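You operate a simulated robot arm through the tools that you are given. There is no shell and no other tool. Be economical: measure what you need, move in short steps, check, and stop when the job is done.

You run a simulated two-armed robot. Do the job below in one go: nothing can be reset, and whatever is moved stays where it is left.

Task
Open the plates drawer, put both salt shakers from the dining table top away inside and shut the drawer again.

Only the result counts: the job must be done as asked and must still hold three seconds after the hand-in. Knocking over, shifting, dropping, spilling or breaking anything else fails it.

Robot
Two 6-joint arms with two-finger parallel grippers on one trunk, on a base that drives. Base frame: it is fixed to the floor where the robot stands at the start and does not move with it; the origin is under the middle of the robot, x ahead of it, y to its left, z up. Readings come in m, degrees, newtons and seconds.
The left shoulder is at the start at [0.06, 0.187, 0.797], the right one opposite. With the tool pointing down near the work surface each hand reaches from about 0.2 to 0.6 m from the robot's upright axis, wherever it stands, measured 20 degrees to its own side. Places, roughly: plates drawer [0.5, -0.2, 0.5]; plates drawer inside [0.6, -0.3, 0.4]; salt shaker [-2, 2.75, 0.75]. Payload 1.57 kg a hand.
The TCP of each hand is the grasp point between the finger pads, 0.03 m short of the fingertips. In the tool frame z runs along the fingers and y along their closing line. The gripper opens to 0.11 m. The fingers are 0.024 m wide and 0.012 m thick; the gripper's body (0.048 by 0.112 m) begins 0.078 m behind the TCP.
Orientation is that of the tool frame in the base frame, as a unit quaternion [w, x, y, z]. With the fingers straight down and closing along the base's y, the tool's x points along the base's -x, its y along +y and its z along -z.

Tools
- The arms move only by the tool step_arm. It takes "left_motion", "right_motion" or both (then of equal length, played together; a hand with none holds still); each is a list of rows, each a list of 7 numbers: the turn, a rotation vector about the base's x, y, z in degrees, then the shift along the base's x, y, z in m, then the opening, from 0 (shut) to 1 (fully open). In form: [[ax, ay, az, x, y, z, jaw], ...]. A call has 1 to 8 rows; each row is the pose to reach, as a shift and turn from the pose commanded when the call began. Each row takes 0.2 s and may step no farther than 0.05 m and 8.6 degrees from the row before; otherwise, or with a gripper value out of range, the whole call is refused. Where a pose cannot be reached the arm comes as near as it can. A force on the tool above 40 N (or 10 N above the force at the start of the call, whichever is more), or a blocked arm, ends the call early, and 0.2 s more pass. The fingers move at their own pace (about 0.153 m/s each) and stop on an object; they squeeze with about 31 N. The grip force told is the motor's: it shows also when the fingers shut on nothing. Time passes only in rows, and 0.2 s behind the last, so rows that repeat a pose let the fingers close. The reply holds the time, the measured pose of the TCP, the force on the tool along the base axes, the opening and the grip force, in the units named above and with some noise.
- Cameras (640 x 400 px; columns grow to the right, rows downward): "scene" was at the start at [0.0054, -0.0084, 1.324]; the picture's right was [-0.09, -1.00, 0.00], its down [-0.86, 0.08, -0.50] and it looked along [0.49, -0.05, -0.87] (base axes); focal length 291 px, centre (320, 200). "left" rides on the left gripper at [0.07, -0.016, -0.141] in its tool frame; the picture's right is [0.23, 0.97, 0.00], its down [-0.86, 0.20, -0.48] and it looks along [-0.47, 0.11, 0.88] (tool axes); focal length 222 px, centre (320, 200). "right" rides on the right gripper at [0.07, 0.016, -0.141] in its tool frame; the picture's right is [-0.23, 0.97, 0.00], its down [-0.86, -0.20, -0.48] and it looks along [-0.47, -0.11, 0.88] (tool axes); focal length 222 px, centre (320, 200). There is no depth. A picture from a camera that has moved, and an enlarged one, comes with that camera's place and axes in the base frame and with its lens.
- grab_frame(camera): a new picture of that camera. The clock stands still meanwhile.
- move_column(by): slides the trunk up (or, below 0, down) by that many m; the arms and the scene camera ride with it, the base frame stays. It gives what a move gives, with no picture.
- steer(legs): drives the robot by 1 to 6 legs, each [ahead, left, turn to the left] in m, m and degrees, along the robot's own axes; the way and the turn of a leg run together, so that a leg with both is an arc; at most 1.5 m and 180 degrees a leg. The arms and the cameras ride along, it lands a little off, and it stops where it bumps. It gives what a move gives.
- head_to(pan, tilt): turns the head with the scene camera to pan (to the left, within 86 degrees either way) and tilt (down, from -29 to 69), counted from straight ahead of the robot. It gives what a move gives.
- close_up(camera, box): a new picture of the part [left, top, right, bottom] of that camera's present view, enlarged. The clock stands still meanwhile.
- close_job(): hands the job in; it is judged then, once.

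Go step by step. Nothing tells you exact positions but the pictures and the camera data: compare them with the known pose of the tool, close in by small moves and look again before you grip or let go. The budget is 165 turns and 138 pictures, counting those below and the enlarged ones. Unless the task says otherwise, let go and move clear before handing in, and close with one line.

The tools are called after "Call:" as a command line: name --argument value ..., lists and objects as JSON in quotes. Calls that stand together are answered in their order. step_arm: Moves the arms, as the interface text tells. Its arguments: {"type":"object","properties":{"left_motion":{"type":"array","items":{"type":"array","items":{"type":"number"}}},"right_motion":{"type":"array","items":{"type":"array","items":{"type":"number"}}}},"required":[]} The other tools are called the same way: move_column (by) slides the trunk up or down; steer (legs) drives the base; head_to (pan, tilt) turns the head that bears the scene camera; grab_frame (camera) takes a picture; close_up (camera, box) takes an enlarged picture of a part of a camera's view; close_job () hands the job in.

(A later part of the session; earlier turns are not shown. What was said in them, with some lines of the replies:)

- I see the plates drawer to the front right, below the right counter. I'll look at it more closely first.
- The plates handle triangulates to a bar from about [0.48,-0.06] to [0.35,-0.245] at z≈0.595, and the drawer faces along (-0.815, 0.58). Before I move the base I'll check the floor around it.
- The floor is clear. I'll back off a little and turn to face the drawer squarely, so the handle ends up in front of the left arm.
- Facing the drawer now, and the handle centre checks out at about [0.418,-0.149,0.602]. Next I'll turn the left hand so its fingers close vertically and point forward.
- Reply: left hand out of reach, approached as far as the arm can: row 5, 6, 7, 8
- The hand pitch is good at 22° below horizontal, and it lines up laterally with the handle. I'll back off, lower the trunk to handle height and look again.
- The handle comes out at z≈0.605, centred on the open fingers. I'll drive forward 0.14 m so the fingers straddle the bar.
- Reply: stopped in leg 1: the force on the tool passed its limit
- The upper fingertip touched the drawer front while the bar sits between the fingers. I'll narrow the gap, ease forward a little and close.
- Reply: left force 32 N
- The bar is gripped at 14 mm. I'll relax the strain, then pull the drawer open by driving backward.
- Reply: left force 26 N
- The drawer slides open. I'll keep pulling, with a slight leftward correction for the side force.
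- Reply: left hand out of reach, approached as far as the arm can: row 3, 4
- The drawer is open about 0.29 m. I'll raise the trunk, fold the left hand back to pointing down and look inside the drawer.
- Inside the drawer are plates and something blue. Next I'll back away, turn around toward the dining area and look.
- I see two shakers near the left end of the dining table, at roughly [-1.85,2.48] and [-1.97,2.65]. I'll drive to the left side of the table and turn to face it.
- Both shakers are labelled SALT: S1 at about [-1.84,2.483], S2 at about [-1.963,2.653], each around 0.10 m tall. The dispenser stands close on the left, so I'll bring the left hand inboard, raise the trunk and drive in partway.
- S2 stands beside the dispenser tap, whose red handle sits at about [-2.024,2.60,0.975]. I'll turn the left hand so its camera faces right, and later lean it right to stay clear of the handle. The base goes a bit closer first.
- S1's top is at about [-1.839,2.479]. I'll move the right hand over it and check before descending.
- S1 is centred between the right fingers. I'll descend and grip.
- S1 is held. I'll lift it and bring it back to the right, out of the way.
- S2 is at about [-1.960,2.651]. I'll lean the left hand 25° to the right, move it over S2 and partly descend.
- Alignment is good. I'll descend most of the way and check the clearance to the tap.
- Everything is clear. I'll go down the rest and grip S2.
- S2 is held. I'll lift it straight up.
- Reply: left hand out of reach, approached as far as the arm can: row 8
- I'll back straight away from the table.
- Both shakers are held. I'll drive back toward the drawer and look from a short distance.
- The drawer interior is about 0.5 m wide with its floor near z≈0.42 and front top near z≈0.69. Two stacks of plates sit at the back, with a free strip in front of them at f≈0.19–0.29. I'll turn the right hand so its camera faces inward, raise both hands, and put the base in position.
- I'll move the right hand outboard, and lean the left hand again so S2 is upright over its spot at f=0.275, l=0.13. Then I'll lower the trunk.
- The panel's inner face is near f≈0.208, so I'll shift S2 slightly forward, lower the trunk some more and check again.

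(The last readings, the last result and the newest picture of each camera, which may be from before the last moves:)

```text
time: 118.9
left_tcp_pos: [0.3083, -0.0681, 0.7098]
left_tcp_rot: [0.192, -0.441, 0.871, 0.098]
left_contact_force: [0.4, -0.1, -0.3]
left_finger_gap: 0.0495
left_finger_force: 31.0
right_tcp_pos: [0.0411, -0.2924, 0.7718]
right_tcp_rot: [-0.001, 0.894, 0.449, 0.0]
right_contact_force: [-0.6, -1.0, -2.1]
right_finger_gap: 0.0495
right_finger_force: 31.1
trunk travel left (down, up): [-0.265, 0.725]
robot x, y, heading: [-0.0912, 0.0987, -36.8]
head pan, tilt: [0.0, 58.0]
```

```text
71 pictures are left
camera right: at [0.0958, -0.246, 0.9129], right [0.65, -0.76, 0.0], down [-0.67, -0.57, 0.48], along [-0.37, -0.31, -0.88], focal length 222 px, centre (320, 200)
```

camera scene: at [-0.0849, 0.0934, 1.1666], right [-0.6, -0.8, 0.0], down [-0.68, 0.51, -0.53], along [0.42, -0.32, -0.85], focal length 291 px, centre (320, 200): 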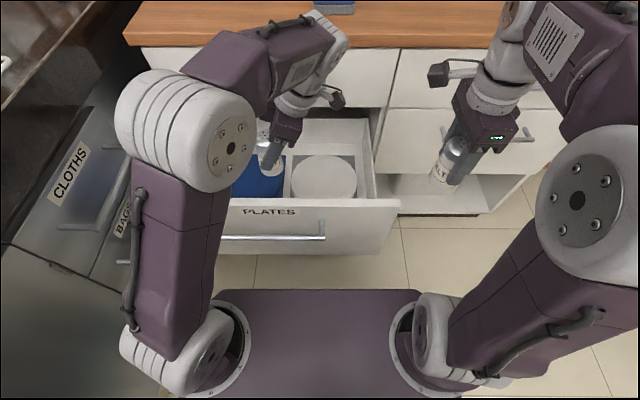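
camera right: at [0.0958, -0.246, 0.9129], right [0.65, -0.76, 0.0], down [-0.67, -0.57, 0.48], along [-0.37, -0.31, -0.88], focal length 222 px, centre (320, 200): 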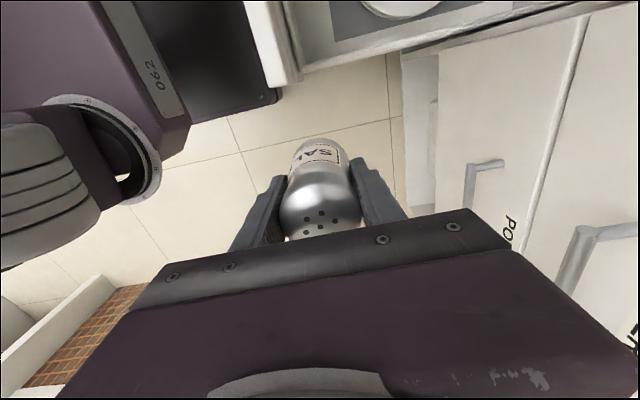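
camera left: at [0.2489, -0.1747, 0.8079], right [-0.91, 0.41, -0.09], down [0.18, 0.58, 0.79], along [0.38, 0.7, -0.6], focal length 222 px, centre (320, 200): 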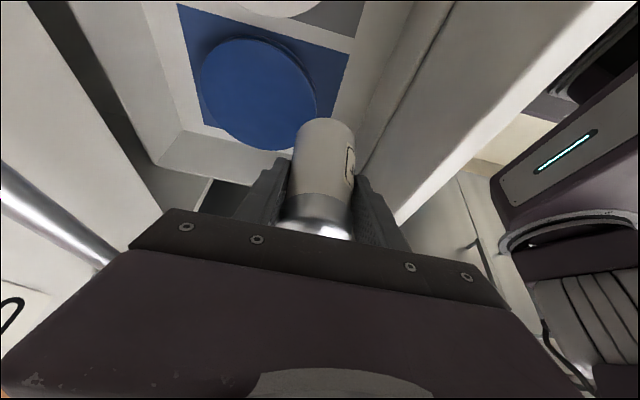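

Clear so far. I'll lower S2 into the drawer.

Call:
step_arm --left_motion '[[0, 0, 0, 0, 0, -0.04, 0], [0, 0, 0, 0, 0, -0.08, 0], [0, 0, 0, 0, 0, -0.12, 0], [0, 0, 0, 0, 0, -0.16, 0], [0, 0, 0, 0, 0, -0.195, 0]]'

Call:
grab_frame --camera "left"

Call:
grab_frame --camera "scene"

```text
time: 120.1
left_tcp_pos: [0.3078, -0.0666, 0.5136]
left_tcp_rot: [0.193, -0.44, 0.872, 0.098]
left_contact_force: [-0.1, -0.1, -1.3]
left_finger_gap: 0.0493
left_finger_force: 31.0
right_tcp_pos: [0.0415, -0.2922, 0.7711]
right_tcp_rot: [-0.002, 0.894, 0.449, 0.001]
right_contact_force: [-0.3, -0.2, -2.4]
right_finger_gap: 0.0494
right_finger_force: 31.2
trunk travel left (down, up): [-0.265, 0.725]
robot x, y, heading: [-0.0911, 0.1018, -36.6]
head pan, tilt: [0.0, 58.0]
```

```text
70 pictures are left
camera left: at [0.249, -0.1734, 0.6122], right [-0.91, 0.41, -0.09], down [0.18, 0.58, 0.79], along [0.38, 0.7, -0.6], focal length 222 px, centre (320, 200)
```

left: 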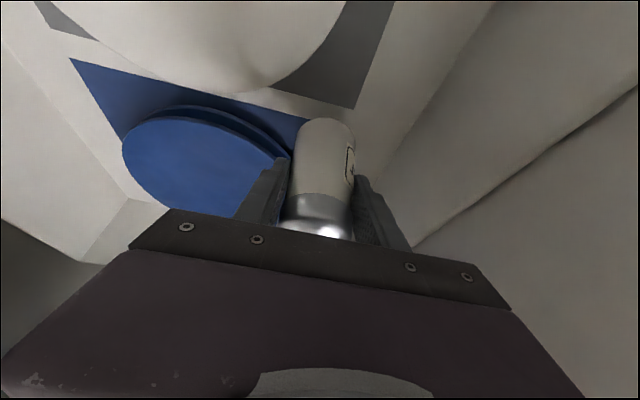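

```text
69 pictures are left
camera scene: at [-0.0846, 0.0931, 1.1666], right [-0.6, -0.8, 0.0], down [-0.68, 0.51, -0.53], along [0.42, -0.32, -0.85], focal length 291 px, centre (320, 200)
```

scene: 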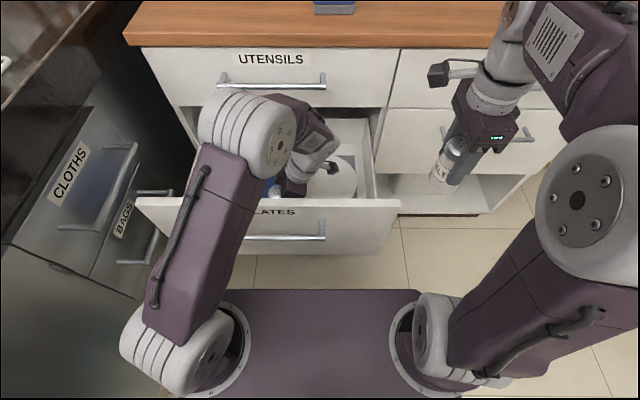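

Call:
step_arm --left_motion '[[0, 0, 0, 0, 0, -0.01, 0], [0, 0, 0, 0, 0, -0.018, 0], [0, 0, 0, 0, 0, -0.025, 0]]'

Call:
grab_frame --camera "left"

```text
time: 120.9
left_tcp_pos: [0.3085, -0.0681, 0.4888]
left_tcp_rot: [0.192, -0.441, 0.871, 0.097]
left_contact_force: [-0.2, -1.1, -1.8]
left_finger_gap: 0.0492
left_finger_force: 31.3
right_tcp_pos: [0.0398, -0.2923, 0.771]
right_tcp_rot: [-0.001, 0.894, 0.448, 0.0]
right_contact_force: [1.0, 1.1, -1.8]
right_finger_gap: 0.0494
right_finger_force: 31.2
trunk travel left (down, up): [-0.265, 0.725]
robot x, y, heading: [-0.0913, 0.1017, -36.6]
head pan, tilt: [0.0, 58.0]
```

```text
68 pictures are left
camera left: at [0.2487, -0.1743, 0.5878], right [-0.91, 0.41, -0.09], down [0.18, 0.58, 0.79], along [0.38, 0.7, -0.6], focal length 222 px, centre (320, 200)
```

left: 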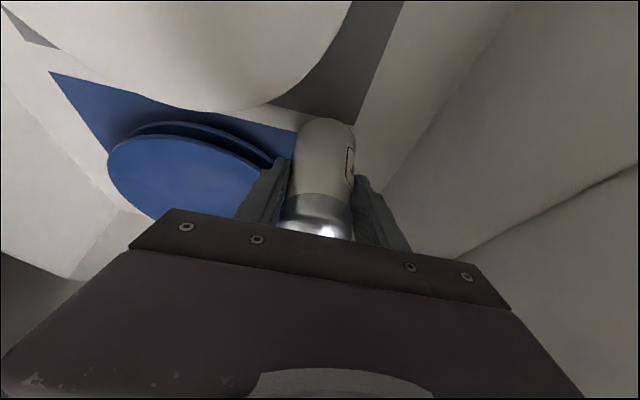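

Call:
step_arm --left_motion '[[0, 0, 0, 0, 0, -0.004, 0], [0, 0, 0, 0, 0, -0.008, 0], [0, 0, 0, 0, 0, -0.012, 0]]'

```text
time: 121.7
left_tcp_pos: [0.3078, -0.0678, 0.4769]
left_tcp_rot: [0.193, -0.44, 0.872, 0.097]
left_contact_force: [0.2, 0.2, -2.0]
left_finger_gap: 0.0496
left_finger_force: 31.3
right_tcp_pos: [0.0406, -0.2931, 0.7707]
right_tcp_rot: [-0.001, 0.894, 0.448, 0.0]
right_contact_force: [0.5, -0.3, -0.9]
right_finger_gap: 0.0492
right_finger_force: 31.0
trunk travel left (down, up): [-0.265, 0.725]
robot x, y, heading: [-0.0935, 0.0998, -36.6]
head pan, tilt: [0.0, 58.0]
```

Call:
step_arm --left_motion '[[0, 0, 0, 0, 0, -0.004, 0], [0, 0, 0, 0, 0, -0.008, 0], [0, 0, 0, 0, 0, -0.012, 0]]'

Call:
grab_frame --camera "left"

```text
time: 122.5
left_tcp_pos: [0.3074, -0.0681, 0.4673]
left_tcp_rot: [0.193, -0.44, 0.872, 0.096]
left_contact_force: [2.2, -1.0, 30.5]
left_finger_gap: 0.0504
left_finger_force: 30.9
right_tcp_pos: [0.0385, -0.2901, 0.772]
right_tcp_rot: [0.0, 0.894, 0.448, 0.001]
right_contact_force: [-0.1, 0.1, -1.3]
right_finger_gap: 0.0493
right_finger_force: 31.1
trunk travel left (down, up): [-0.265, 0.725]
robot x, y, heading: [-0.0953, 0.0962, -36.6]
head pan, tilt: [0.0, 58.0]
```

```text
67 pictures are left
camera left: at [0.248, -0.1747, 0.5658], right [-0.91, 0.41, -0.1], down [0.18, 0.58, 0.79], along [0.39, 0.7, -0.6], focal length 222 px, centre (320, 200)
```

left: 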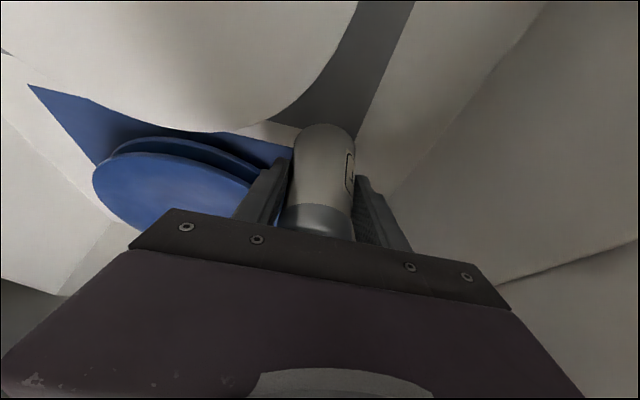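

S2 is on the floor of the drawer. I'll ease the pressure, release it and lift away.

Call:
step_arm --left_motion '[[0, 0, 0, 0, 0, 0.008, 0], [0, 0, 0, 0, 0, 0.008, 0.52], [0, 0, 0, 0, 0, 0.008, 0.6], [0, 0, 0, 0, 0, 0.008, 0.62]]'

Call:
grab_frame --camera "left"

```text
time: 123.5
left_tcp_pos: [0.3083, -0.0686, 0.4734]
left_tcp_rot: [0.193, -0.441, 0.871, 0.098]
left_contact_force: [-0.1, 0.2, -0.3]
left_finger_gap: 0.0682
left_finger_force: 0.0
right_tcp_pos: [0.0398, -0.2923, 0.7713]
right_tcp_rot: [0.0, 0.894, 0.449, 0.0]
right_contact_force: [0.6, -0.4, -1.6]
right_finger_gap: 0.0496
right_finger_force: 31.1
trunk travel left (down, up): [-0.265, 0.725]
robot x, y, heading: [-0.0856, 0.0992, -36.7]
head pan, tilt: [0.0, 58.0]
```

```text
66 pictures are left
camera left: at [0.2487, -0.1752, 0.5718], right [-0.91, 0.41, -0.09], down [0.18, 0.58, 0.79], along [0.38, 0.7, -0.6], focal length 222 px, centre (320, 200)
```

left: 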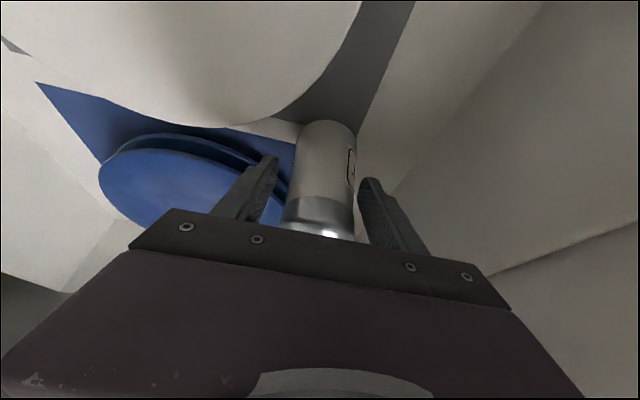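

Call:
step_arm --left_motion '[[0, 0, 0, 0, 0, 0.02, 0.62], [0, 0, 0, 0, 0, 0.05, 0.62], [0, 0, 0, 0, 0, 0.09, 0.62], [0, 0, 0, 0, 0, 0.13, 0.62], [0, 0, 0, 0, 0, 0.17, 0.62], [0, 0, 0, 0, 0, 0.21, 0.62], [0, 0, 0, 0, 0, 0.25, 0.62]]'

Call:
grab_frame --camera "left"

Call:
grab_frame --camera "scene"

```text
time: 125.1
left_tcp_pos: [0.307, -0.0685, 0.7242]
left_tcp_rot: [0.192, -0.441, 0.871, 0.098]
left_contact_force: [0.9, -0.3, -0.5]
left_finger_gap: 0.0681
left_finger_force: 0.1
right_tcp_pos: [0.0403, -0.2911, 0.7716]
right_tcp_rot: [-0.001, 0.894, 0.448, 0.0]
right_contact_force: [0.0, 0.6, -1.6]
right_finger_gap: 0.0491
right_finger_force: 31.3
trunk travel left (down, up): [-0.265, 0.725]
robot x, y, heading: [-0.0906, 0.1012, -36.7]
head pan, tilt: [0.0, 58.0]
```

```text
65 pictures are left
camera left: at [0.2481, -0.1744, 0.8225], right [-0.91, 0.41, -0.09], down [0.18, 0.58, 0.79], along [0.38, 0.7, -0.6], focal length 222 px, centre (320, 200)
```

left: 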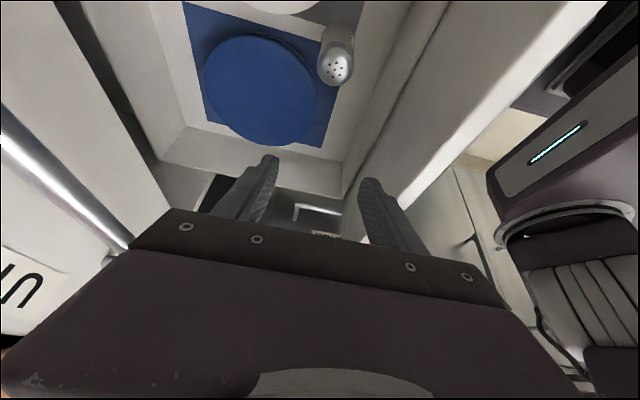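

```text
64 pictures are left
camera scene: at [-0.0851, 0.0935, 1.1665], right [-0.6, -0.8, 0.0], down [-0.68, 0.51, -0.53], along [0.42, -0.32, -0.85], focal length 291 px, centre (320, 200)
```

scene: 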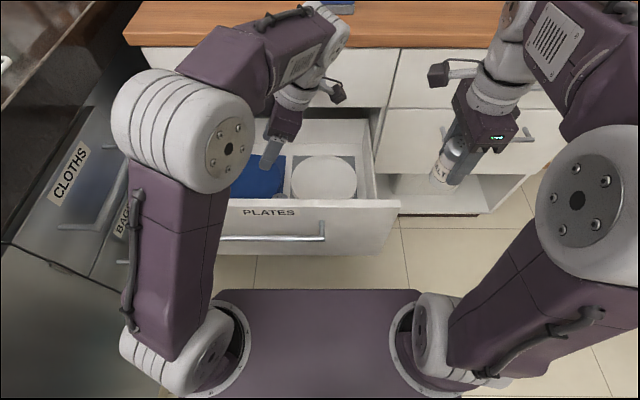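

S2 stands upright in the drawer. Next I'll move the left hand up and away to the left, then bring the right hand over its spot.

Call:
step_arm --left_motion '[[0, 0, 0, 0, 0, 0.045, 0.62], [0, 0, 0, 0, 0, 0.09, 0.62], [-6.67, 5, 0, -0.01, 0.02, 0.12, 0.62], [-13.33, 10, 0, -0.02, 0.045, 0.14, 0.62], [-20, 15, 0, -0.03, 0.07, 0.16, 0.62], [-20, 15, 0, -0.04, 0.1, 0.16, 0.62]]'

Call:
grab_frame --camera "scene"

Call:
close_up --camera "right" --box '[220, 0, 460, 150]'

```text
time: 126.5
left_tcp_pos: [0.2676, 0.0309, 0.8816]
left_tcp_rot: [-0.002, -0.45, 0.893, 0.001]
left_contact_force: [0.2, 0.3, -0.4]
left_finger_gap: 0.0681
left_finger_force: 0.0
right_tcp_pos: [0.0411, -0.2919, 0.7715]
right_tcp_rot: [0.0, 0.894, 0.449, 0.001]
right_contact_force: [0.9, 0.5, -1.8]
right_finger_gap: 0.0495
right_finger_force: 31.2
trunk travel left (down, up): [-0.265, 0.725]
robot x, y, heading: [-0.092, 0.102, -36.5]
head pan, tilt: [0.0, 58.0]
```

```text
63 pictures are left
camera scene: at [-0.0853, 0.0938, 1.1666], right [-0.6, -0.8, 0.0], down [-0.68, 0.51, -0.53], along [0.42, -0.32, -0.85], focal length 291 px, centre (320, 200)
```

scene: 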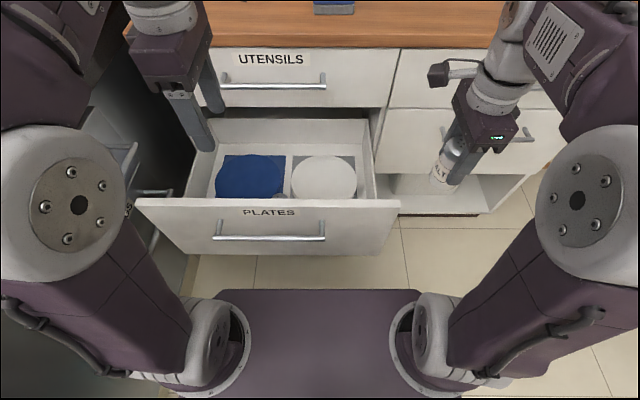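

```text
2.67 times, centred on (340, 75) of right
camera zoom: at [0.0954, -0.2457, 0.9131], right [0.65, -0.76, 0.0], down [-0.67, -0.57, 0.48], along [-0.37, -0.31, -0.88], focal length 592 px, centre (267, 533)
```

zoom: 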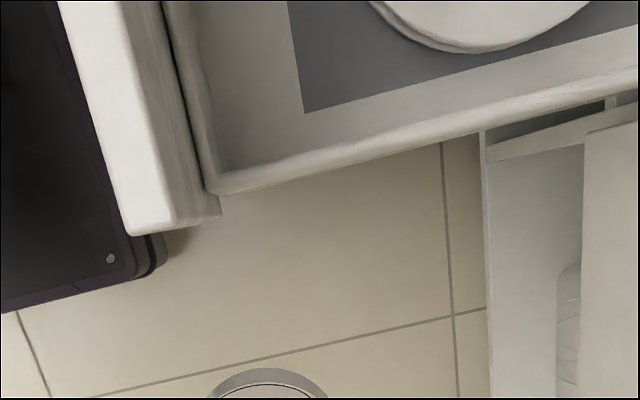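

The right front corner is free: its inner wall is at l≈-0.118 and its front inner wall at f≈0.20. I'll raise S1 and move it over [0.185,-0.22].

Call:
step_arm --right_motion '[[0, 0, 0, 0, 0, 0.04, 0], [0, 0, 0, 0, 0, 0.08, 0], [0, 0, 0, 0.04, 0.02, 0.08, 0], [0, 0, 0, 0.08, 0.04, 0.08, 0], [0, 0, 0, 0.12, 0.06, 0.08, 0], [0, 0, 0, 0.144, 0.072, 0.08, 0], [0, 0, 0, 0.144, 0.072, 0.04, 0]]'

Call:
grab_frame --camera "right"

Call:
grab_frame --camera "scene"

Call:
grab_frame --camera "left"

```text
time: 128.1
left_tcp_pos: [0.2697, 0.0308, 0.8833]
left_tcp_rot: [-0.002, -0.45, 0.893, 0.002]
left_contact_force: [0.1, -0.3, -0.4]
left_finger_gap: 0.0681
left_finger_force: 0.0
right_tcp_pos: [0.1838, -0.2198, 0.811]
right_tcp_rot: [-0.002, 0.894, 0.447, 0.0]
right_contact_force: [-0.9, -1.2, -1.0]
right_finger_gap: 0.0493
right_finger_force: 30.6
trunk travel left (down, up): [-0.265, 0.725]
robot x, y, heading: [-0.0879, 0.1009, -36.5]
head pan, tilt: [0.0, 58.0]
```

```text
61 pictures are left
camera right: at [0.239, -0.1743, 0.9527], right [0.65, -0.76, 0.0], down [-0.67, -0.57, 0.48], along [-0.37, -0.31, -0.88], focal length 222 px, centre (320, 200)
```

right: 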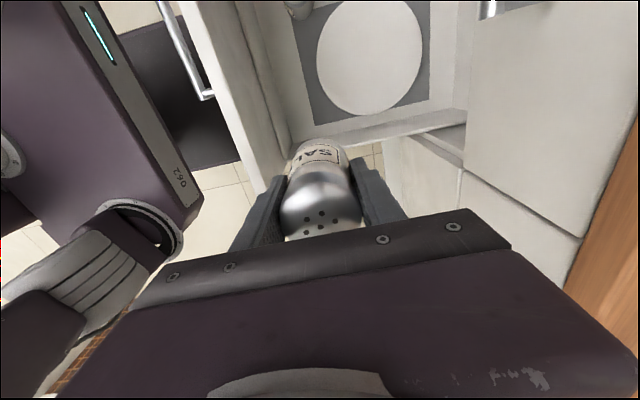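

```text
60 pictures are left
camera scene: at [-0.085, 0.0933, 1.1666], right [-0.6, -0.8, 0.0], down [-0.68, 0.51, -0.53], along [0.42, -0.32, -0.85], focal length 291 px, centre (320, 200)
```

scene: 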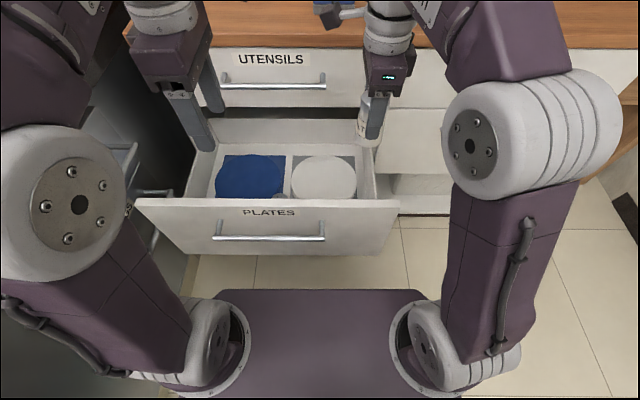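

```text
59 pictures are left
camera left: at [0.2415, -0.0329, 1.024], right [-0.92, 0.4, 0.0], down [0.35, 0.81, 0.48], along [0.19, 0.44, -0.88], focal length 222 px, centre (320, 200)
```

left: 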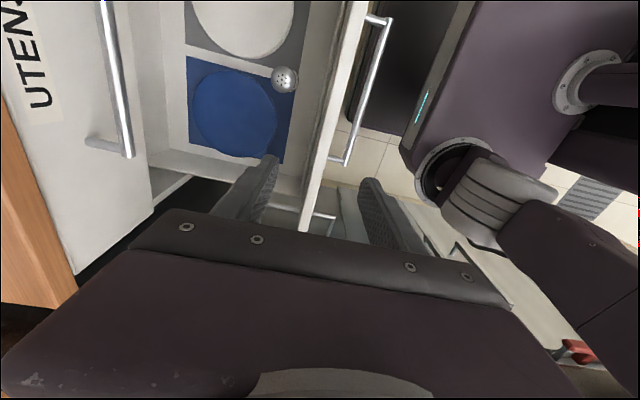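

Position confirmed. I'll lower S1 most of the way.

Call:
step_arm --right_motion '[[0, 0, 0, 0, 0, -0.04, 0], [0, 0, 0, 0, 0, -0.08, 0], [0, 0, 0, 0, 0, -0.12, 0], [0, 0, 0, 0, 0, -0.16, 0], [0, 0, 0, 0, 0, -0.2, 0], [0, 0, 0, 0, 0, -0.24, 0], [0, 0, 0, 0, 0, -0.28, 0], [0, 0, 0, 0, 0, -0.31, 0]]'

Call:
grab_frame --camera "right"

Call:
grab_frame --camera "scene"

```text
time: 129.9
left_tcp_pos: [0.2686, 0.0306, 0.882]
left_tcp_rot: [-0.002, -0.45, 0.893, 0.002]
left_contact_force: [0.3, 0.1, -0.7]
left_finger_gap: 0.068
left_finger_force: 0.1
right_tcp_pos: [0.1857, -0.2209, 0.5004]
right_tcp_rot: [-0.001, 0.893, 0.45, 0.001]
right_contact_force: [0.1, -0.2, -1.3]
right_finger_gap: 0.0493
right_finger_force: 31.5
trunk travel left (down, up): [-0.265, 0.725]
robot x, y, heading: [-0.0943, 0.1038, -36.9]
head pan, tilt: [0.0, 58.0]
```

```text
58 pictures are left
camera right: at [0.2398, -0.1742, 0.6418], right [0.65, -0.76, 0.0], down [-0.67, -0.57, 0.48], along [-0.37, -0.31, -0.88], focal length 222 px, centre (320, 200)
```

right: 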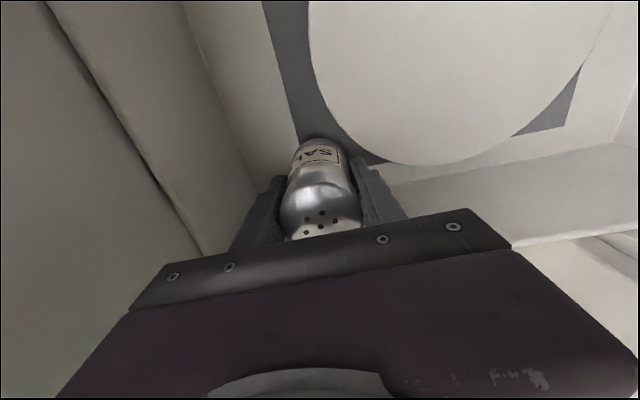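

```text
57 pictures are left
camera scene: at [-0.0847, 0.0932, 1.1666], right [-0.6, -0.8, 0.0], down [-0.68, 0.51, -0.53], along [0.42, -0.32, -0.85], focal length 291 px, centre (320, 200)
```

scene: 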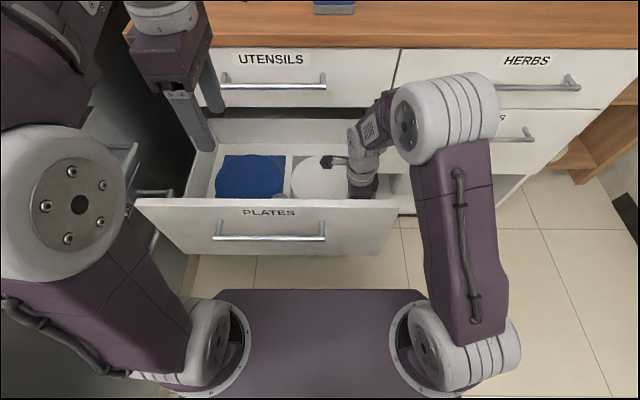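

The front finger comes close to the white plates, so I'll shift slightly toward the corner and then lower gently.

Call:
step_arm --right_motion '[[0, 0, 0, -0.0096, -0.0028, 0, 0], [0, 0, 0, -0.0096, -0.0028, -0.01, 0], [0, 0, 0, -0.0096, -0.0028, -0.02, 0], [0, 0, 0, -0.0096, -0.0028, -0.026, 0]]'

Call:
grab_frame --camera "right"

```text
time: 130.9
left_tcp_pos: [0.2694, 0.032, 0.8821]
left_tcp_rot: [-0.002, -0.451, 0.893, 0.001]
left_contact_force: [0.3, -0.4, -0.2]
left_finger_gap: 0.0682
left_finger_force: 0.0
right_tcp_pos: [0.1759, -0.2238, 0.4736]
right_tcp_rot: [-0.001, 0.894, 0.449, 0.001]
right_contact_force: [-0.2, 0.9, -1.9]
right_finger_gap: 0.0496
right_finger_force: 30.8
trunk travel left (down, up): [-0.265, 0.725]
robot x, y, heading: [-0.0942, 0.1007, -36.7]
head pan, tilt: [0.0, 58.0]
```

```text
56 pictures are left
camera right: at [0.2301, -0.1771, 0.6164], right [0.65, -0.76, 0.0], down [-0.67, -0.57, 0.48], along [-0.37, -0.31, -0.88], focal length 222 px, centre (320, 200)
```

right: 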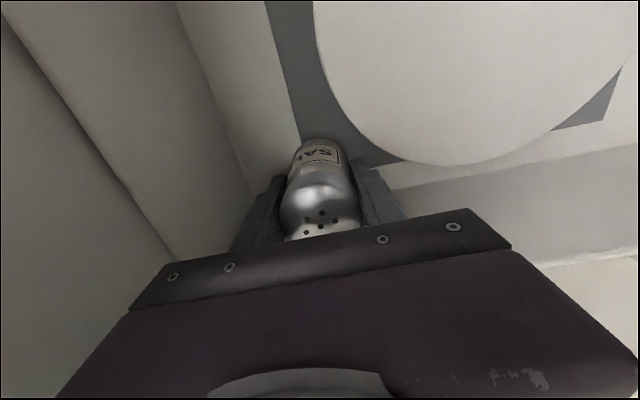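

Call:
step_arm --right_motion '[[0, 0, 0, 0, 0, -0.003, 0], [0, 0, 0, 0, 0, -0.006, 0], [0, 0, 0, 0, 0, -0.008, 0]]'

```text
time: 131.7
left_tcp_pos: [0.2666, 0.0331, 0.8843]
left_tcp_rot: [-0.002, -0.45, 0.893, 0.0]
left_contact_force: [-0.1, 0.1, 0.1]
left_finger_gap: 0.0682
left_finger_force: 0.0
right_tcp_pos: [0.1759, -0.2226, 0.4694]
right_tcp_rot: [0.001, 0.894, 0.449, 0.001]
right_contact_force: [0.6, -1.5, 30.0]
right_finger_gap: 0.0501
right_finger_force: 30.4
trunk travel left (down, up): [-0.265, 0.725]
robot x, y, heading: [-0.0894, 0.1059, -36.6]
head pan, tilt: [0.0, 58.0]
```

S1 touches the floor. I'll release it and lift out.

Call:
step_arm --right_motion '[[0, 0, 0, 0, 0, 0.006, 0], [0, 0, 0, 0, 0, 0.006, 0.52], [0, 0, 0, 0, 0, 0.006, 0.58], [0, 0, 0, 0, 0, 0.006, 0.6]]'

Call:
step_arm --right_motion '[[0, 0, 0, 0, 0, 0.02, 0.6], [0, 0, 0, 0, 0, 0.06, 0.6], [0, 0, 0, 0, 0, 0.1, 0.6], [0, 0, 0, 0, 0, 0.145, 0.6], [0, 0, 0, 0, 0, 0.19, 0.6], [0, 0, 0, 0, 0, 0.235, 0.6], [0, 0, 0, 0, 0, 0.28, 0.6], [0, 0, 0, 0, 0, 0.32, 0.6]]'

Call:
grab_frame --camera "right"

Call:
grab_frame --camera "scene"

```text
time: 132.7
left_tcp_pos: [0.2693, 0.031, 0.8829]
left_tcp_rot: [-0.001, -0.45, 0.893, 0.0]
left_contact_force: [0.0, -0.2, -0.2]
left_finger_gap: 0.0682
left_finger_force: 0.1
right_tcp_pos: [0.176, -0.2226, 0.4736]
right_tcp_rot: [-0.001, 0.894, 0.448, 0.001]
right_contact_force: [-0.9, 0.0, -0.2]
right_finger_gap: 0.0662
right_finger_force: 0.0
trunk travel left (down, up): [-0.265, 0.725]
robot x, y, heading: [-0.0885, 0.1, -36.8]
head pan, tilt: [0.0, 58.0]
```

```text
time: 134.5
left_tcp_pos: [0.2678, 0.0318, 0.8827]
left_tcp_rot: [-0.001, -0.45, 0.893, 0.001]
left_contact_force: [0.2, -0.2, -0.4]
left_finger_gap: 0.0684
left_finger_force: 0.1
right_tcp_pos: [0.1751, -0.2219, 0.7952]
right_tcp_rot: [-0.001, 0.894, 0.449, 0.0]
right_contact_force: [-1.1, 0.3, 0.1]
right_finger_gap: 0.066
right_finger_force: 0.0
trunk travel left (down, up): [-0.265, 0.725]
robot x, y, heading: [-0.0948, 0.0998, -36.5]
head pan, tilt: [0.0, 58.0]
```

```text
55 pictures are left
camera right: at [0.2308, -0.1763, 0.9369], right [0.65, -0.76, 0.0], down [-0.67, -0.57, 0.48], along [-0.37, -0.31, -0.88], focal length 222 px, centre (320, 200)
```

right: 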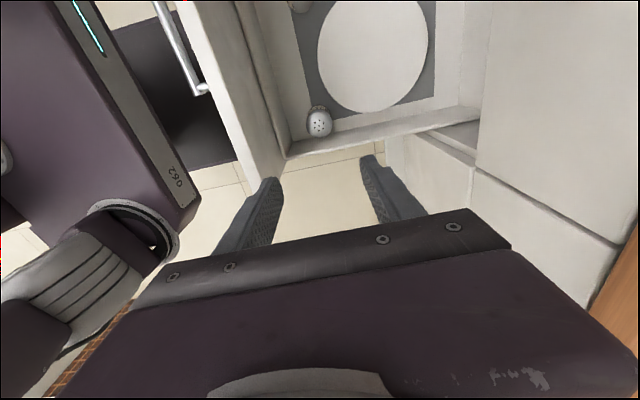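

```text
54 pictures are left
camera scene: at [-0.085, 0.0936, 1.1665], right [-0.6, -0.8, 0.0], down [-0.68, 0.51, -0.53], along [0.42, -0.32, -0.85], focal length 291 px, centre (320, 200)
```

scene: 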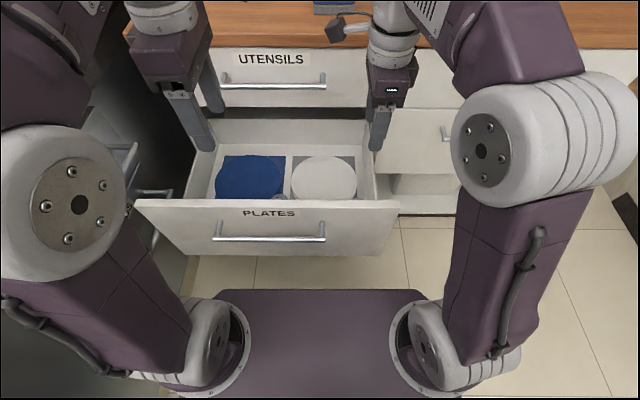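

Both shakers stand in the drawer and the plates look undisturbed. I'll back off and prepare the left hand, closed and pitched forward, to push the drawer shut.

Call:
steer --legs '[[-0.45, -0.03, 0]]'

Call:
step_arm --left_motion '[[-5.1, -6.8, 0, 0.008, -0.006, 0.012, 0], [-10.2, -13.6, 0, 0.016, -0.012, 0.024, 0], [-15.3, -20.4, 0, 0.024, -0.018, 0.036, 0], [-20.4, -27.2, 0, 0.032, -0.024, 0.048, 0], [-25.5, -34, 0, 0.04, -0.03, 0.06, 0], [-30.6, -40.8, 0, 0.048, -0.036, 0.072, 0], [-35.7, -47.6, 0, 0.056, -0.042, 0.084, 0], [-40.8, -54.4, 0, 0.064, -0.048, 0.095, 0]]'

Call:
grab_frame --camera "scene"

```text
time: 137.2
left_tcp_pos: [-0.1113, 0.2765, 0.8841]
left_tcp_rot: [-0.003, -0.449, 0.894, 0.001]
left_contact_force: [0.4, 0.6, -0.4]
left_finger_gap: 0.0684
left_finger_force: 0.0
right_tcp_pos: [-0.2036, 0.023, 0.7954]
right_tcp_rot: [0.0, 0.894, 0.448, 0.001]
right_contact_force: [-0.5, 0.2, 0.5]
right_finger_gap: 0.066
right_finger_force: 0.0
trunk travel left (down, up): [-0.265, 0.725]
robot x, y, heading: [-0.4707, 0.3463, -36.9]
head pan, tilt: [0.0, 58.0]
```

```text
time: 139.0
left_tcp_pos: [-0.0114, 0.1815, 0.9997]
left_tcp_rot: [0.248, -0.372, 0.742, -0.5]
left_contact_force: [-0.4, 0.5, -0.4]
left_finger_gap: 0.0
left_finger_force: 21.8
left hand out of reach, approached as far as the arm can: row 5, 6, 7, 8
right_tcp_pos: [-0.2032, 0.0241, 0.7938]
right_tcp_rot: [-0.001, 0.895, 0.447, 0.0]
right_contact_force: [0.1, 0.0, 0.3]
right_finger_gap: 0.0662
right_finger_force: 0.0
trunk travel left (down, up): [-0.265, 0.725]
robot x, y, heading: [-0.4684, 0.3499, -36.8]
head pan, tilt: [0.0, 58.0]
```

```text
53 pictures are left
camera scene: at [-0.4638, 0.3396, 1.1666], right [-0.6, -0.8, 0.0], down [-0.68, 0.51, -0.53], along [0.42, -0.32, -0.85], focal length 291 px, centre (320, 200)
```

scene: 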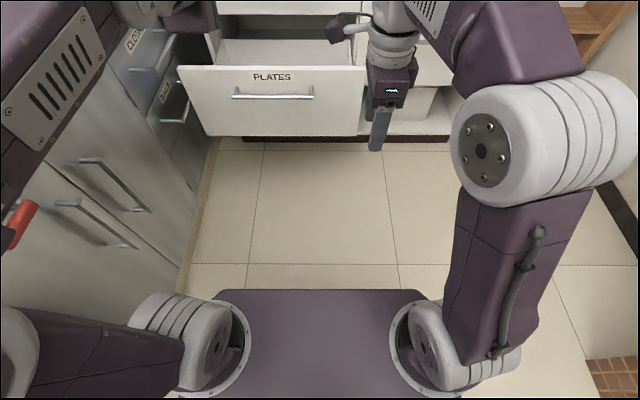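

The hand ended up high and far back. I'll extend it forward and lower it to get a workable pose.

Call:
step_arm --left_motion '[[0, 0, 0, 0.016, 0.0, -0.02, 0], [0, 0, 0, 0.032, 0.0, -0.05, 0], [0, 0, 0, 0.044, 0.005, -0.09, 0], [0, 0, 0, 0.05, 0.01, -0.13, 0], [0, 0, 0, 0.056, 0.015, -0.17, 0], [0, 0, 0, 0.056, 0.02, -0.21, 0], [0, 0, 0, 0.056, 0.02, -0.25, 0]]'

Call:
grab_frame --camera "scene"

```text
time: 140.6
left_tcp_pos: [0.0477, 0.2017, 0.7473]
left_tcp_rot: [0.248, -0.371, 0.742, -0.499]
left_contact_force: [1.0, -0.8, 0.6]
left_finger_gap: 0.0002
left_finger_force: 21.5
left hand out of reach, approached as far as the arm can: row 4
right_tcp_pos: [-0.2032, 0.0223, 0.795]
right_tcp_rot: [-0.001, 0.894, 0.447, 0.001]
right_contact_force: [0.1, 0.5, -0.8]
right_finger_gap: 0.066
right_finger_force: 0.1
trunk travel left (down, up): [-0.265, 0.725]
robot x, y, heading: [-0.4744, 0.3488, -37.0]
head pan, tilt: [0.0, 58.0]
```

```text
52 pictures are left
camera scene: at [-0.4634, 0.3394, 1.1666], right [-0.6, -0.8, 0.0], down [-0.68, 0.51, -0.53], along [0.42, -0.32, -0.85], focal length 291 px, centre (320, 200)
```

scene: 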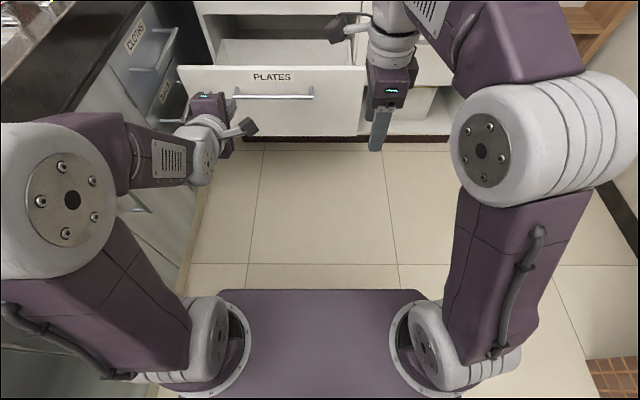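

Call:
move_column --by -0.2

Call:
steer --legs '[[0.06, -0.06, 0]]'

Call:
grab_frame --camera "scene"

Call:
grab_frame --camera "left"

```text
time: 142.8
left_tcp_pos: [0.0468, 0.2011, 0.5475]
left_tcp_rot: [0.247, -0.371, 0.742, -0.5]
left_contact_force: [0.1, 1.4, -0.6]
left_finger_gap: 0.0
left_finger_force: 21.5
right_tcp_pos: [-0.2033, 0.0225, 0.5938]
right_tcp_rot: [-0.001, 0.895, 0.447, 0.0]
right_contact_force: [0.5, -0.4, -0.2]
right_finger_gap: 0.0659
right_finger_force: 0.0
trunk travel left (down, up): [-0.065, 0.925]
robot x, y, heading: [-0.4697, 0.3446, -37.0]
head pan, tilt: [0.0, 58.0]
```

```text
time: 143.8
left_tcp_pos: [0.0574, 0.1167, 0.5484]
left_tcp_rot: [0.247, -0.372, 0.742, -0.499]
left_contact_force: [-0.2, 0.1, -0.1]
left_finger_gap: 0.0004
left_finger_force: 21.6
right_tcp_pos: [-0.193, -0.0612, 0.5939]
right_tcp_rot: [-0.001, 0.895, 0.447, 0.0]
right_contact_force: [-0.3, 0.4, 0.0]
right_finger_gap: 0.0661
right_finger_force: 0.1
trunk travel left (down, up): [-0.065, 0.925]
robot x, y, heading: [-0.4607, 0.2617, -36.9]
head pan, tilt: [0.0, 58.0]
```

```text
51 pictures are left
camera scene: at [-0.4527, 0.2556, 0.9666], right [-0.6, -0.8, 0.0], down [-0.68, 0.51, -0.53], along [0.42, -0.32, -0.85], focal length 291 px, centre (320, 200)
```

scene: 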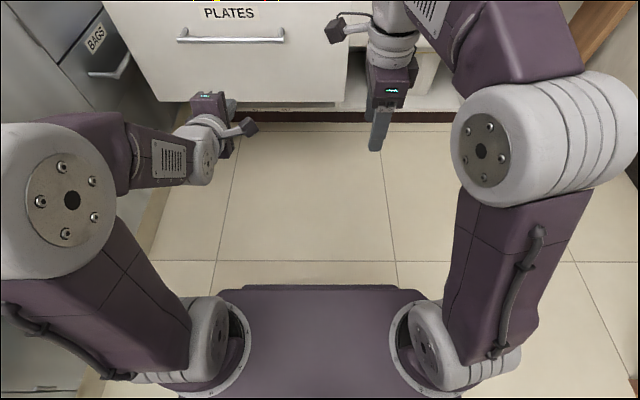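

```text
50 pictures are left
camera left: at [-0.0832, 0.138, 0.617], right [-0.43, 0.04, -0.9], down [0.1, 0.99, -0.01], along [0.9, -0.09, -0.43], focal length 222 px, centre (320, 200)
```

left: 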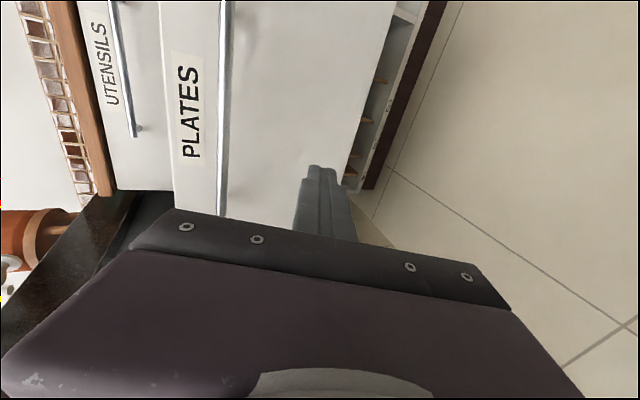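

The hand is centred below the handle, about 0.16 m in front of the drawer. I'll drive up to contact and push in gentle legs.

Call:
steer --legs '[[0.15, 0, 0]]'

Call:
steer --legs '[[0.03, 0, 0], [0.06, 0, 0]]'

Call:
grab_frame --camera "scene"

Call:
grab_frame --camera "left"

```text
time: 145.2
left_tcp_pos: [0.1784, 0.0273, 0.5477]
left_tcp_rot: [0.248, -0.373, 0.742, -0.499]
left_contact_force: [0.4, -0.6, 0.6]
left_finger_gap: 0.0
left_finger_force: 21.3
right_tcp_pos: [-0.0727, -0.1499, 0.594]
right_tcp_rot: [-0.002, 0.894, 0.448, 0.0]
right_contact_force: [0.2, -0.3, 0.1]
right_finger_gap: 0.0661
right_finger_force: 0.0
trunk travel left (down, up): [-0.065, 0.925]
robot x, y, heading: [-0.3424, 0.1708, -37.0]
head pan, tilt: [0.0, 58.0]
```

```text
time: 146.6
left_tcp_pos: [0.2484, -0.0265, 0.5497]
left_tcp_rot: [0.248, -0.372, 0.742, -0.5]
left_contact_force: [0.9, 0.6, 0.1]
left_finger_gap: 0.0001
left_finger_force: 21.4
right_tcp_pos: [-0.001, -0.2055, 0.594]
right_tcp_rot: [-0.001, 0.894, 0.447, 0.0]
right_contact_force: [0.2, -0.1, 0.3]
right_finger_gap: 0.0656
right_finger_force: 0.0
trunk travel left (down, up): [-0.065, 0.925]
robot x, y, heading: [-0.267, 0.116, -37.0]
head pan, tilt: [0.0, 58.0]
```

```text
49 pictures are left
camera scene: at [-0.2614, 0.1116, 0.9666], right [-0.6, -0.8, 0.0], down [-0.68, 0.51, -0.53], along [0.42, -0.32, -0.85], focal length 291 px, centre (320, 200)
```

scene: 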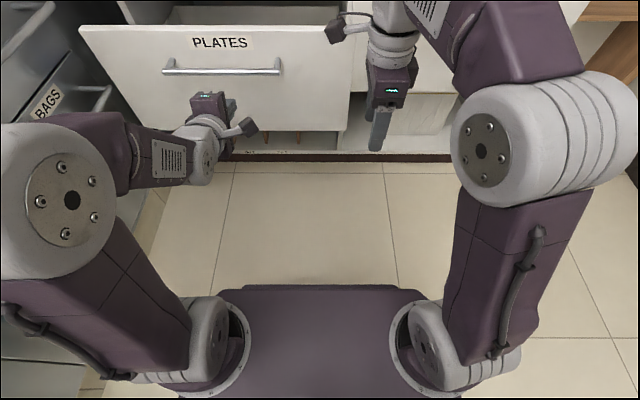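

```text
48 pictures are left
camera left: at [0.1081, -0.0058, 0.617], right [-0.43, 0.04, -0.9], down [0.1, 0.99, -0.01], along [0.9, -0.09, -0.43], focal length 222 px, centre (320, 200)
```

left: 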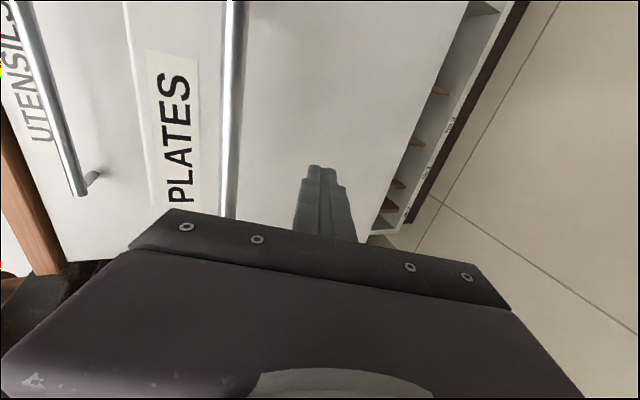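

The drawer is moving with hardly any force. I'll keep pushing.

Call:
steer --legs '[[0.07, 0, 0], [0.07, 0, 0]]'

Call:
grab_frame --camera "scene"

Call:
grab_frame --camera "left"

```text
time: 148.2
left_tcp_pos: [0.3609, -0.1115, 0.5487]
left_tcp_rot: [0.248, -0.372, 0.741, -0.5]
left_contact_force: [-0.1, -0.1, -0.2]
left_finger_gap: 0.0
left_finger_force: 21.3
right_tcp_pos: [0.1105, -0.2901, 0.5942]
right_tcp_rot: [-0.002, 0.894, 0.447, 0.0]
right_contact_force: [-0.4, -0.1, -0.2]
right_finger_gap: 0.0663
right_finger_force: 0.1
trunk travel left (down, up): [-0.065, 0.925]
robot x, y, heading: [-0.1534, 0.0334, -36.6]
head pan, tilt: [0.0, 58.0]
```

```text
47 pictures are left
camera scene: at [-0.1495, 0.0274, 0.9666], right [-0.6, -0.8, 0.0], down [-0.68, 0.51, -0.53], along [0.42, -0.32, -0.85], focal length 291 px, centre (320, 200)
```

scene: 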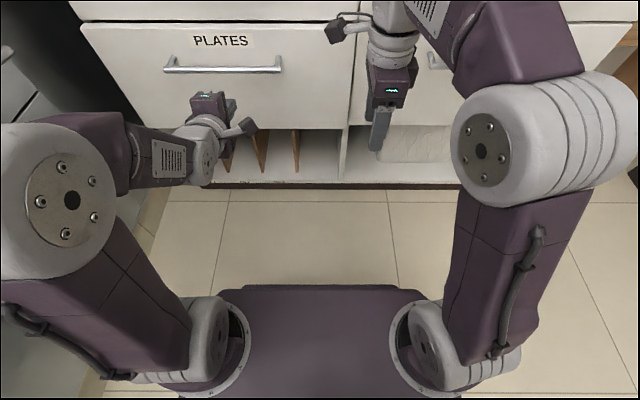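

```text
46 pictures are left
camera left: at [0.2201, -0.09, 0.617], right [-0.43, 0.04, -0.9], down [0.1, 0.99, -0.01], along [0.9, -0.09, -0.43], focal length 222 px, centre (320, 200)
```

left: 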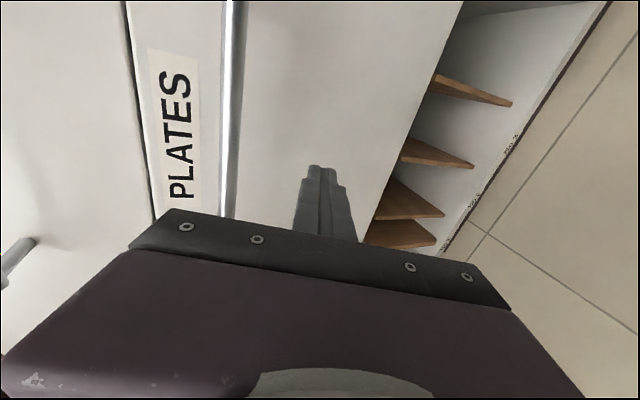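

Call:
steer --legs '[[0.05, 0, 0], [0.02, 0, 0], [0.02, 0, 0]]'

Call:
grab_frame --camera "left"

Call:
grab_frame --camera "scene"

```text
time: 149.9
left_tcp_pos: [0.417, -0.1531, 0.548]
left_tcp_rot: [0.248, -0.371, 0.744, -0.498]
left_contact_force: [-20.2, 12.0, 10.6]
left_finger_gap: 0.0
left_finger_force: 21.6
right_tcp_pos: [0.169, -0.3324, 0.5943]
right_tcp_rot: [0.001, 0.894, 0.448, 0.001]
right_contact_force: [-0.2, -0.9, -0.5]
right_finger_gap: 0.0659
right_finger_force: 0.0
trunk travel left (down, up): [-0.065, 0.925]
robot x, y, heading: [-0.0952, -0.0138, -36.9]
head pan, tilt: [0.0, 58.0]
stopped in leg 3: the force on the tool passed its limit (the readings are from after the stop); the commanded pose is now the measured one
```

```text
45 pictures are left
camera left: at [0.276, -0.1325, 0.6171], right [-0.43, 0.04, -0.9], down [0.1, 0.99, 0.0], along [0.9, -0.09, -0.44], focal length 222 px, centre (320, 200)
```

left: 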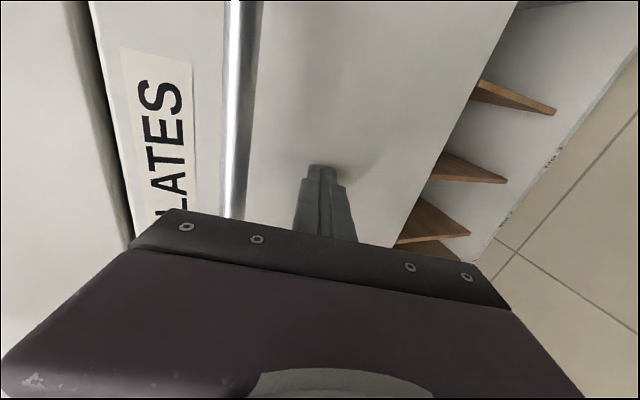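

```text
44 pictures are left
camera scene: at [-0.0929, -0.0159, 0.9666], right [-0.6, -0.8, 0.0], down [-0.68, 0.51, -0.53], along [0.43, -0.32, -0.85], focal length 291 px, centre (320, 200)
```

scene: 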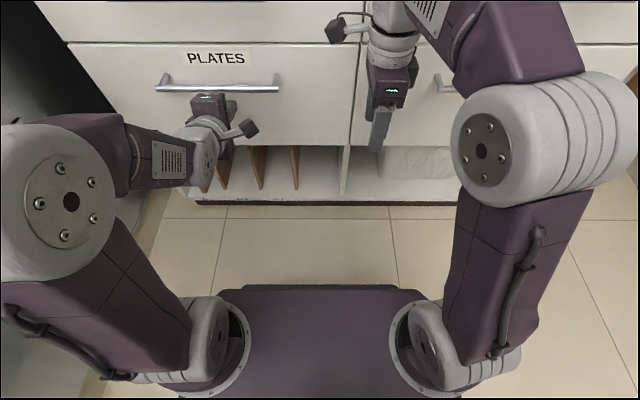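

The push met firm resistance, and the front looks flush with its neighbours. I'll back off and verify from a little distance.

Call:
steer --legs '[[-0.3, 0, 0]]'

Call:
move_column --by 0.25

Call:
head_to --pan 0 --tilt 45

Call:
grab_frame --camera "scene"

Call:
grab_frame --camera "left"

```text
time: 152.0
left_tcp_pos: [0.1751, 0.0268, 0.5463]
left_tcp_rot: [0.247, -0.373, 0.745, -0.496]
left_contact_force: [-0.3, -0.1, -0.1]
left_finger_gap: 0.0001
left_finger_force: 21.6
right_tcp_pos: [-0.071, -0.1526, 0.5935]
right_tcp_rot: [-0.001, 0.894, 0.447, 0.001]
right_contact_force: [-0.2, 1.0, 0.7]
right_finger_gap: 0.0658
right_finger_force: 0.0
trunk travel left (down, up): [-0.065, 0.925]
robot x, y, heading: [-0.3391, 0.1731, -36.8]
head pan, tilt: [0.0, 58.0]
```

```text
time: 154.5
left_tcp_pos: [0.1759, 0.0278, 0.7956]
left_tcp_rot: [0.247, -0.372, 0.745, -0.496]
left_contact_force: [-0.4, 0.3, 0.1]
left_finger_gap: 0.0001
left_finger_force: 22.0
right_tcp_pos: [-0.0712, -0.1512, 0.8446]
right_tcp_rot: [-0.001, 0.894, 0.447, 0.0]
right_contact_force: [-0.1, 0.3, 0.0]
right_finger_gap: 0.0663
right_finger_force: 0.0
trunk travel left (down, up): [-0.315, 0.675]
robot x, y, heading: [-0.3383, 0.1741, -36.9]
head pan, tilt: [0.0, 58.0]
```

```text
time: 155.3
left_tcp_pos: [0.1768, 0.0271, 0.7957]
left_tcp_rot: [0.246, -0.373, 0.744, -0.496]
left_contact_force: [1.1, -0.5, 0.5]
left_finger_gap: 0.0002
left_finger_force: 21.6
right_tcp_pos: [-0.0706, -0.152, 0.8434]
right_tcp_rot: [-0.001, 0.894, 0.448, 0.0]
right_contact_force: [-0.2, 0.0, -0.5]
right_finger_gap: 0.066
right_finger_force: 0.0
trunk travel left (down, up): [-0.315, 0.675]
robot x, y, heading: [-0.3387, 0.1683, -37.0]
head pan, tilt: [0.0, 45.0]
```

```text
43 pictures are left
camera scene: at [-0.322, 0.1569, 1.2336], right [-0.6, -0.8, 0.0], down [-0.57, 0.42, -0.71], along [0.57, -0.42, -0.71], focal length 291 px, centre (320, 200)
```

scene: 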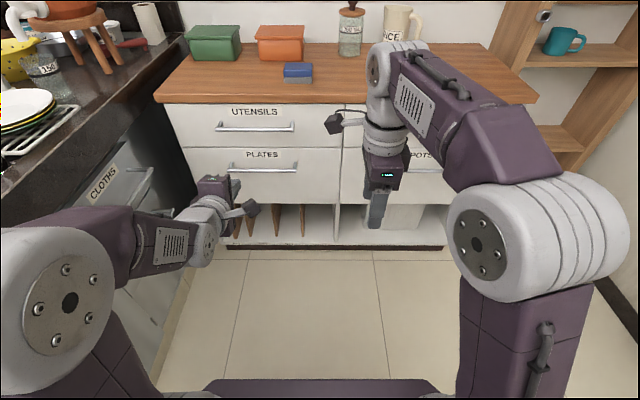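

```text
42 pictures are left
camera left: at [0.0362, 0.0482, 0.8654], right [-0.44, 0.04, -0.9], down [0.1, 0.99, 0.0], along [0.89, -0.09, -0.44], focal length 222 px, centre (320, 200)
```

left: 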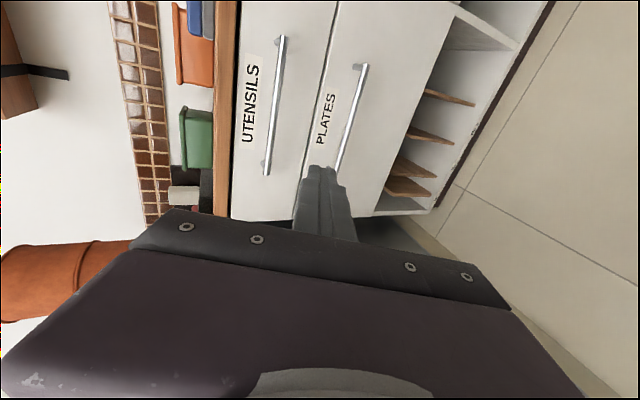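

Call:
close_up --camera "scene" --box '[150, 90, 460, 260]'

Call:
close_up --camera "left" --box '[220, 0, 520, 220]'

```text
2.06 times, centred on (305, 175) of scene
camera zoom: at [-0.322, 0.1569, 1.2336], right [-0.6, -0.8, 0.0], down [-0.57, 0.42, -0.71], along [0.57, -0.42, -0.71], focal length 602 px, centre (351, 252)
```

zoom: 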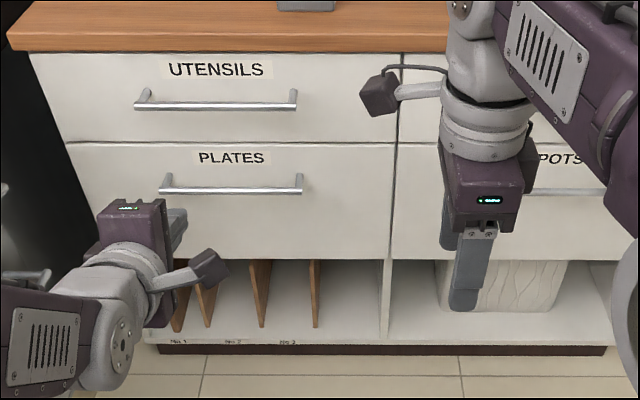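

```text
1.82 times, centred on (370, 110) of left
camera zoom: at [0.0362, 0.0482, 0.8654], right [-0.44, 0.04, -0.9], down [0.1, 0.99, 0.0], along [0.89, -0.09, -0.44], focal length 404 px, centre (229, 364)
```

zoom: 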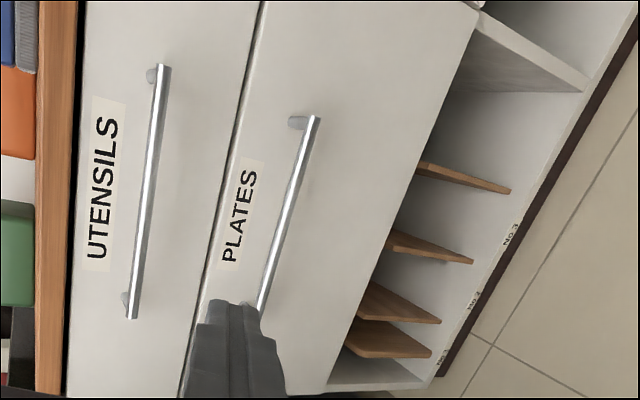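

The plates drawer is shut, its front flush with the drawers beside it. Both shakers were standing upright inside when I last saw them, and the hands are clear.

Call:
close_job

```text
The job is handed in.
```

Both salt shakers from the dining table are inside the plates drawer, the drawer is pushed shut, and the job is handed in. I didn't see inside after closing it.
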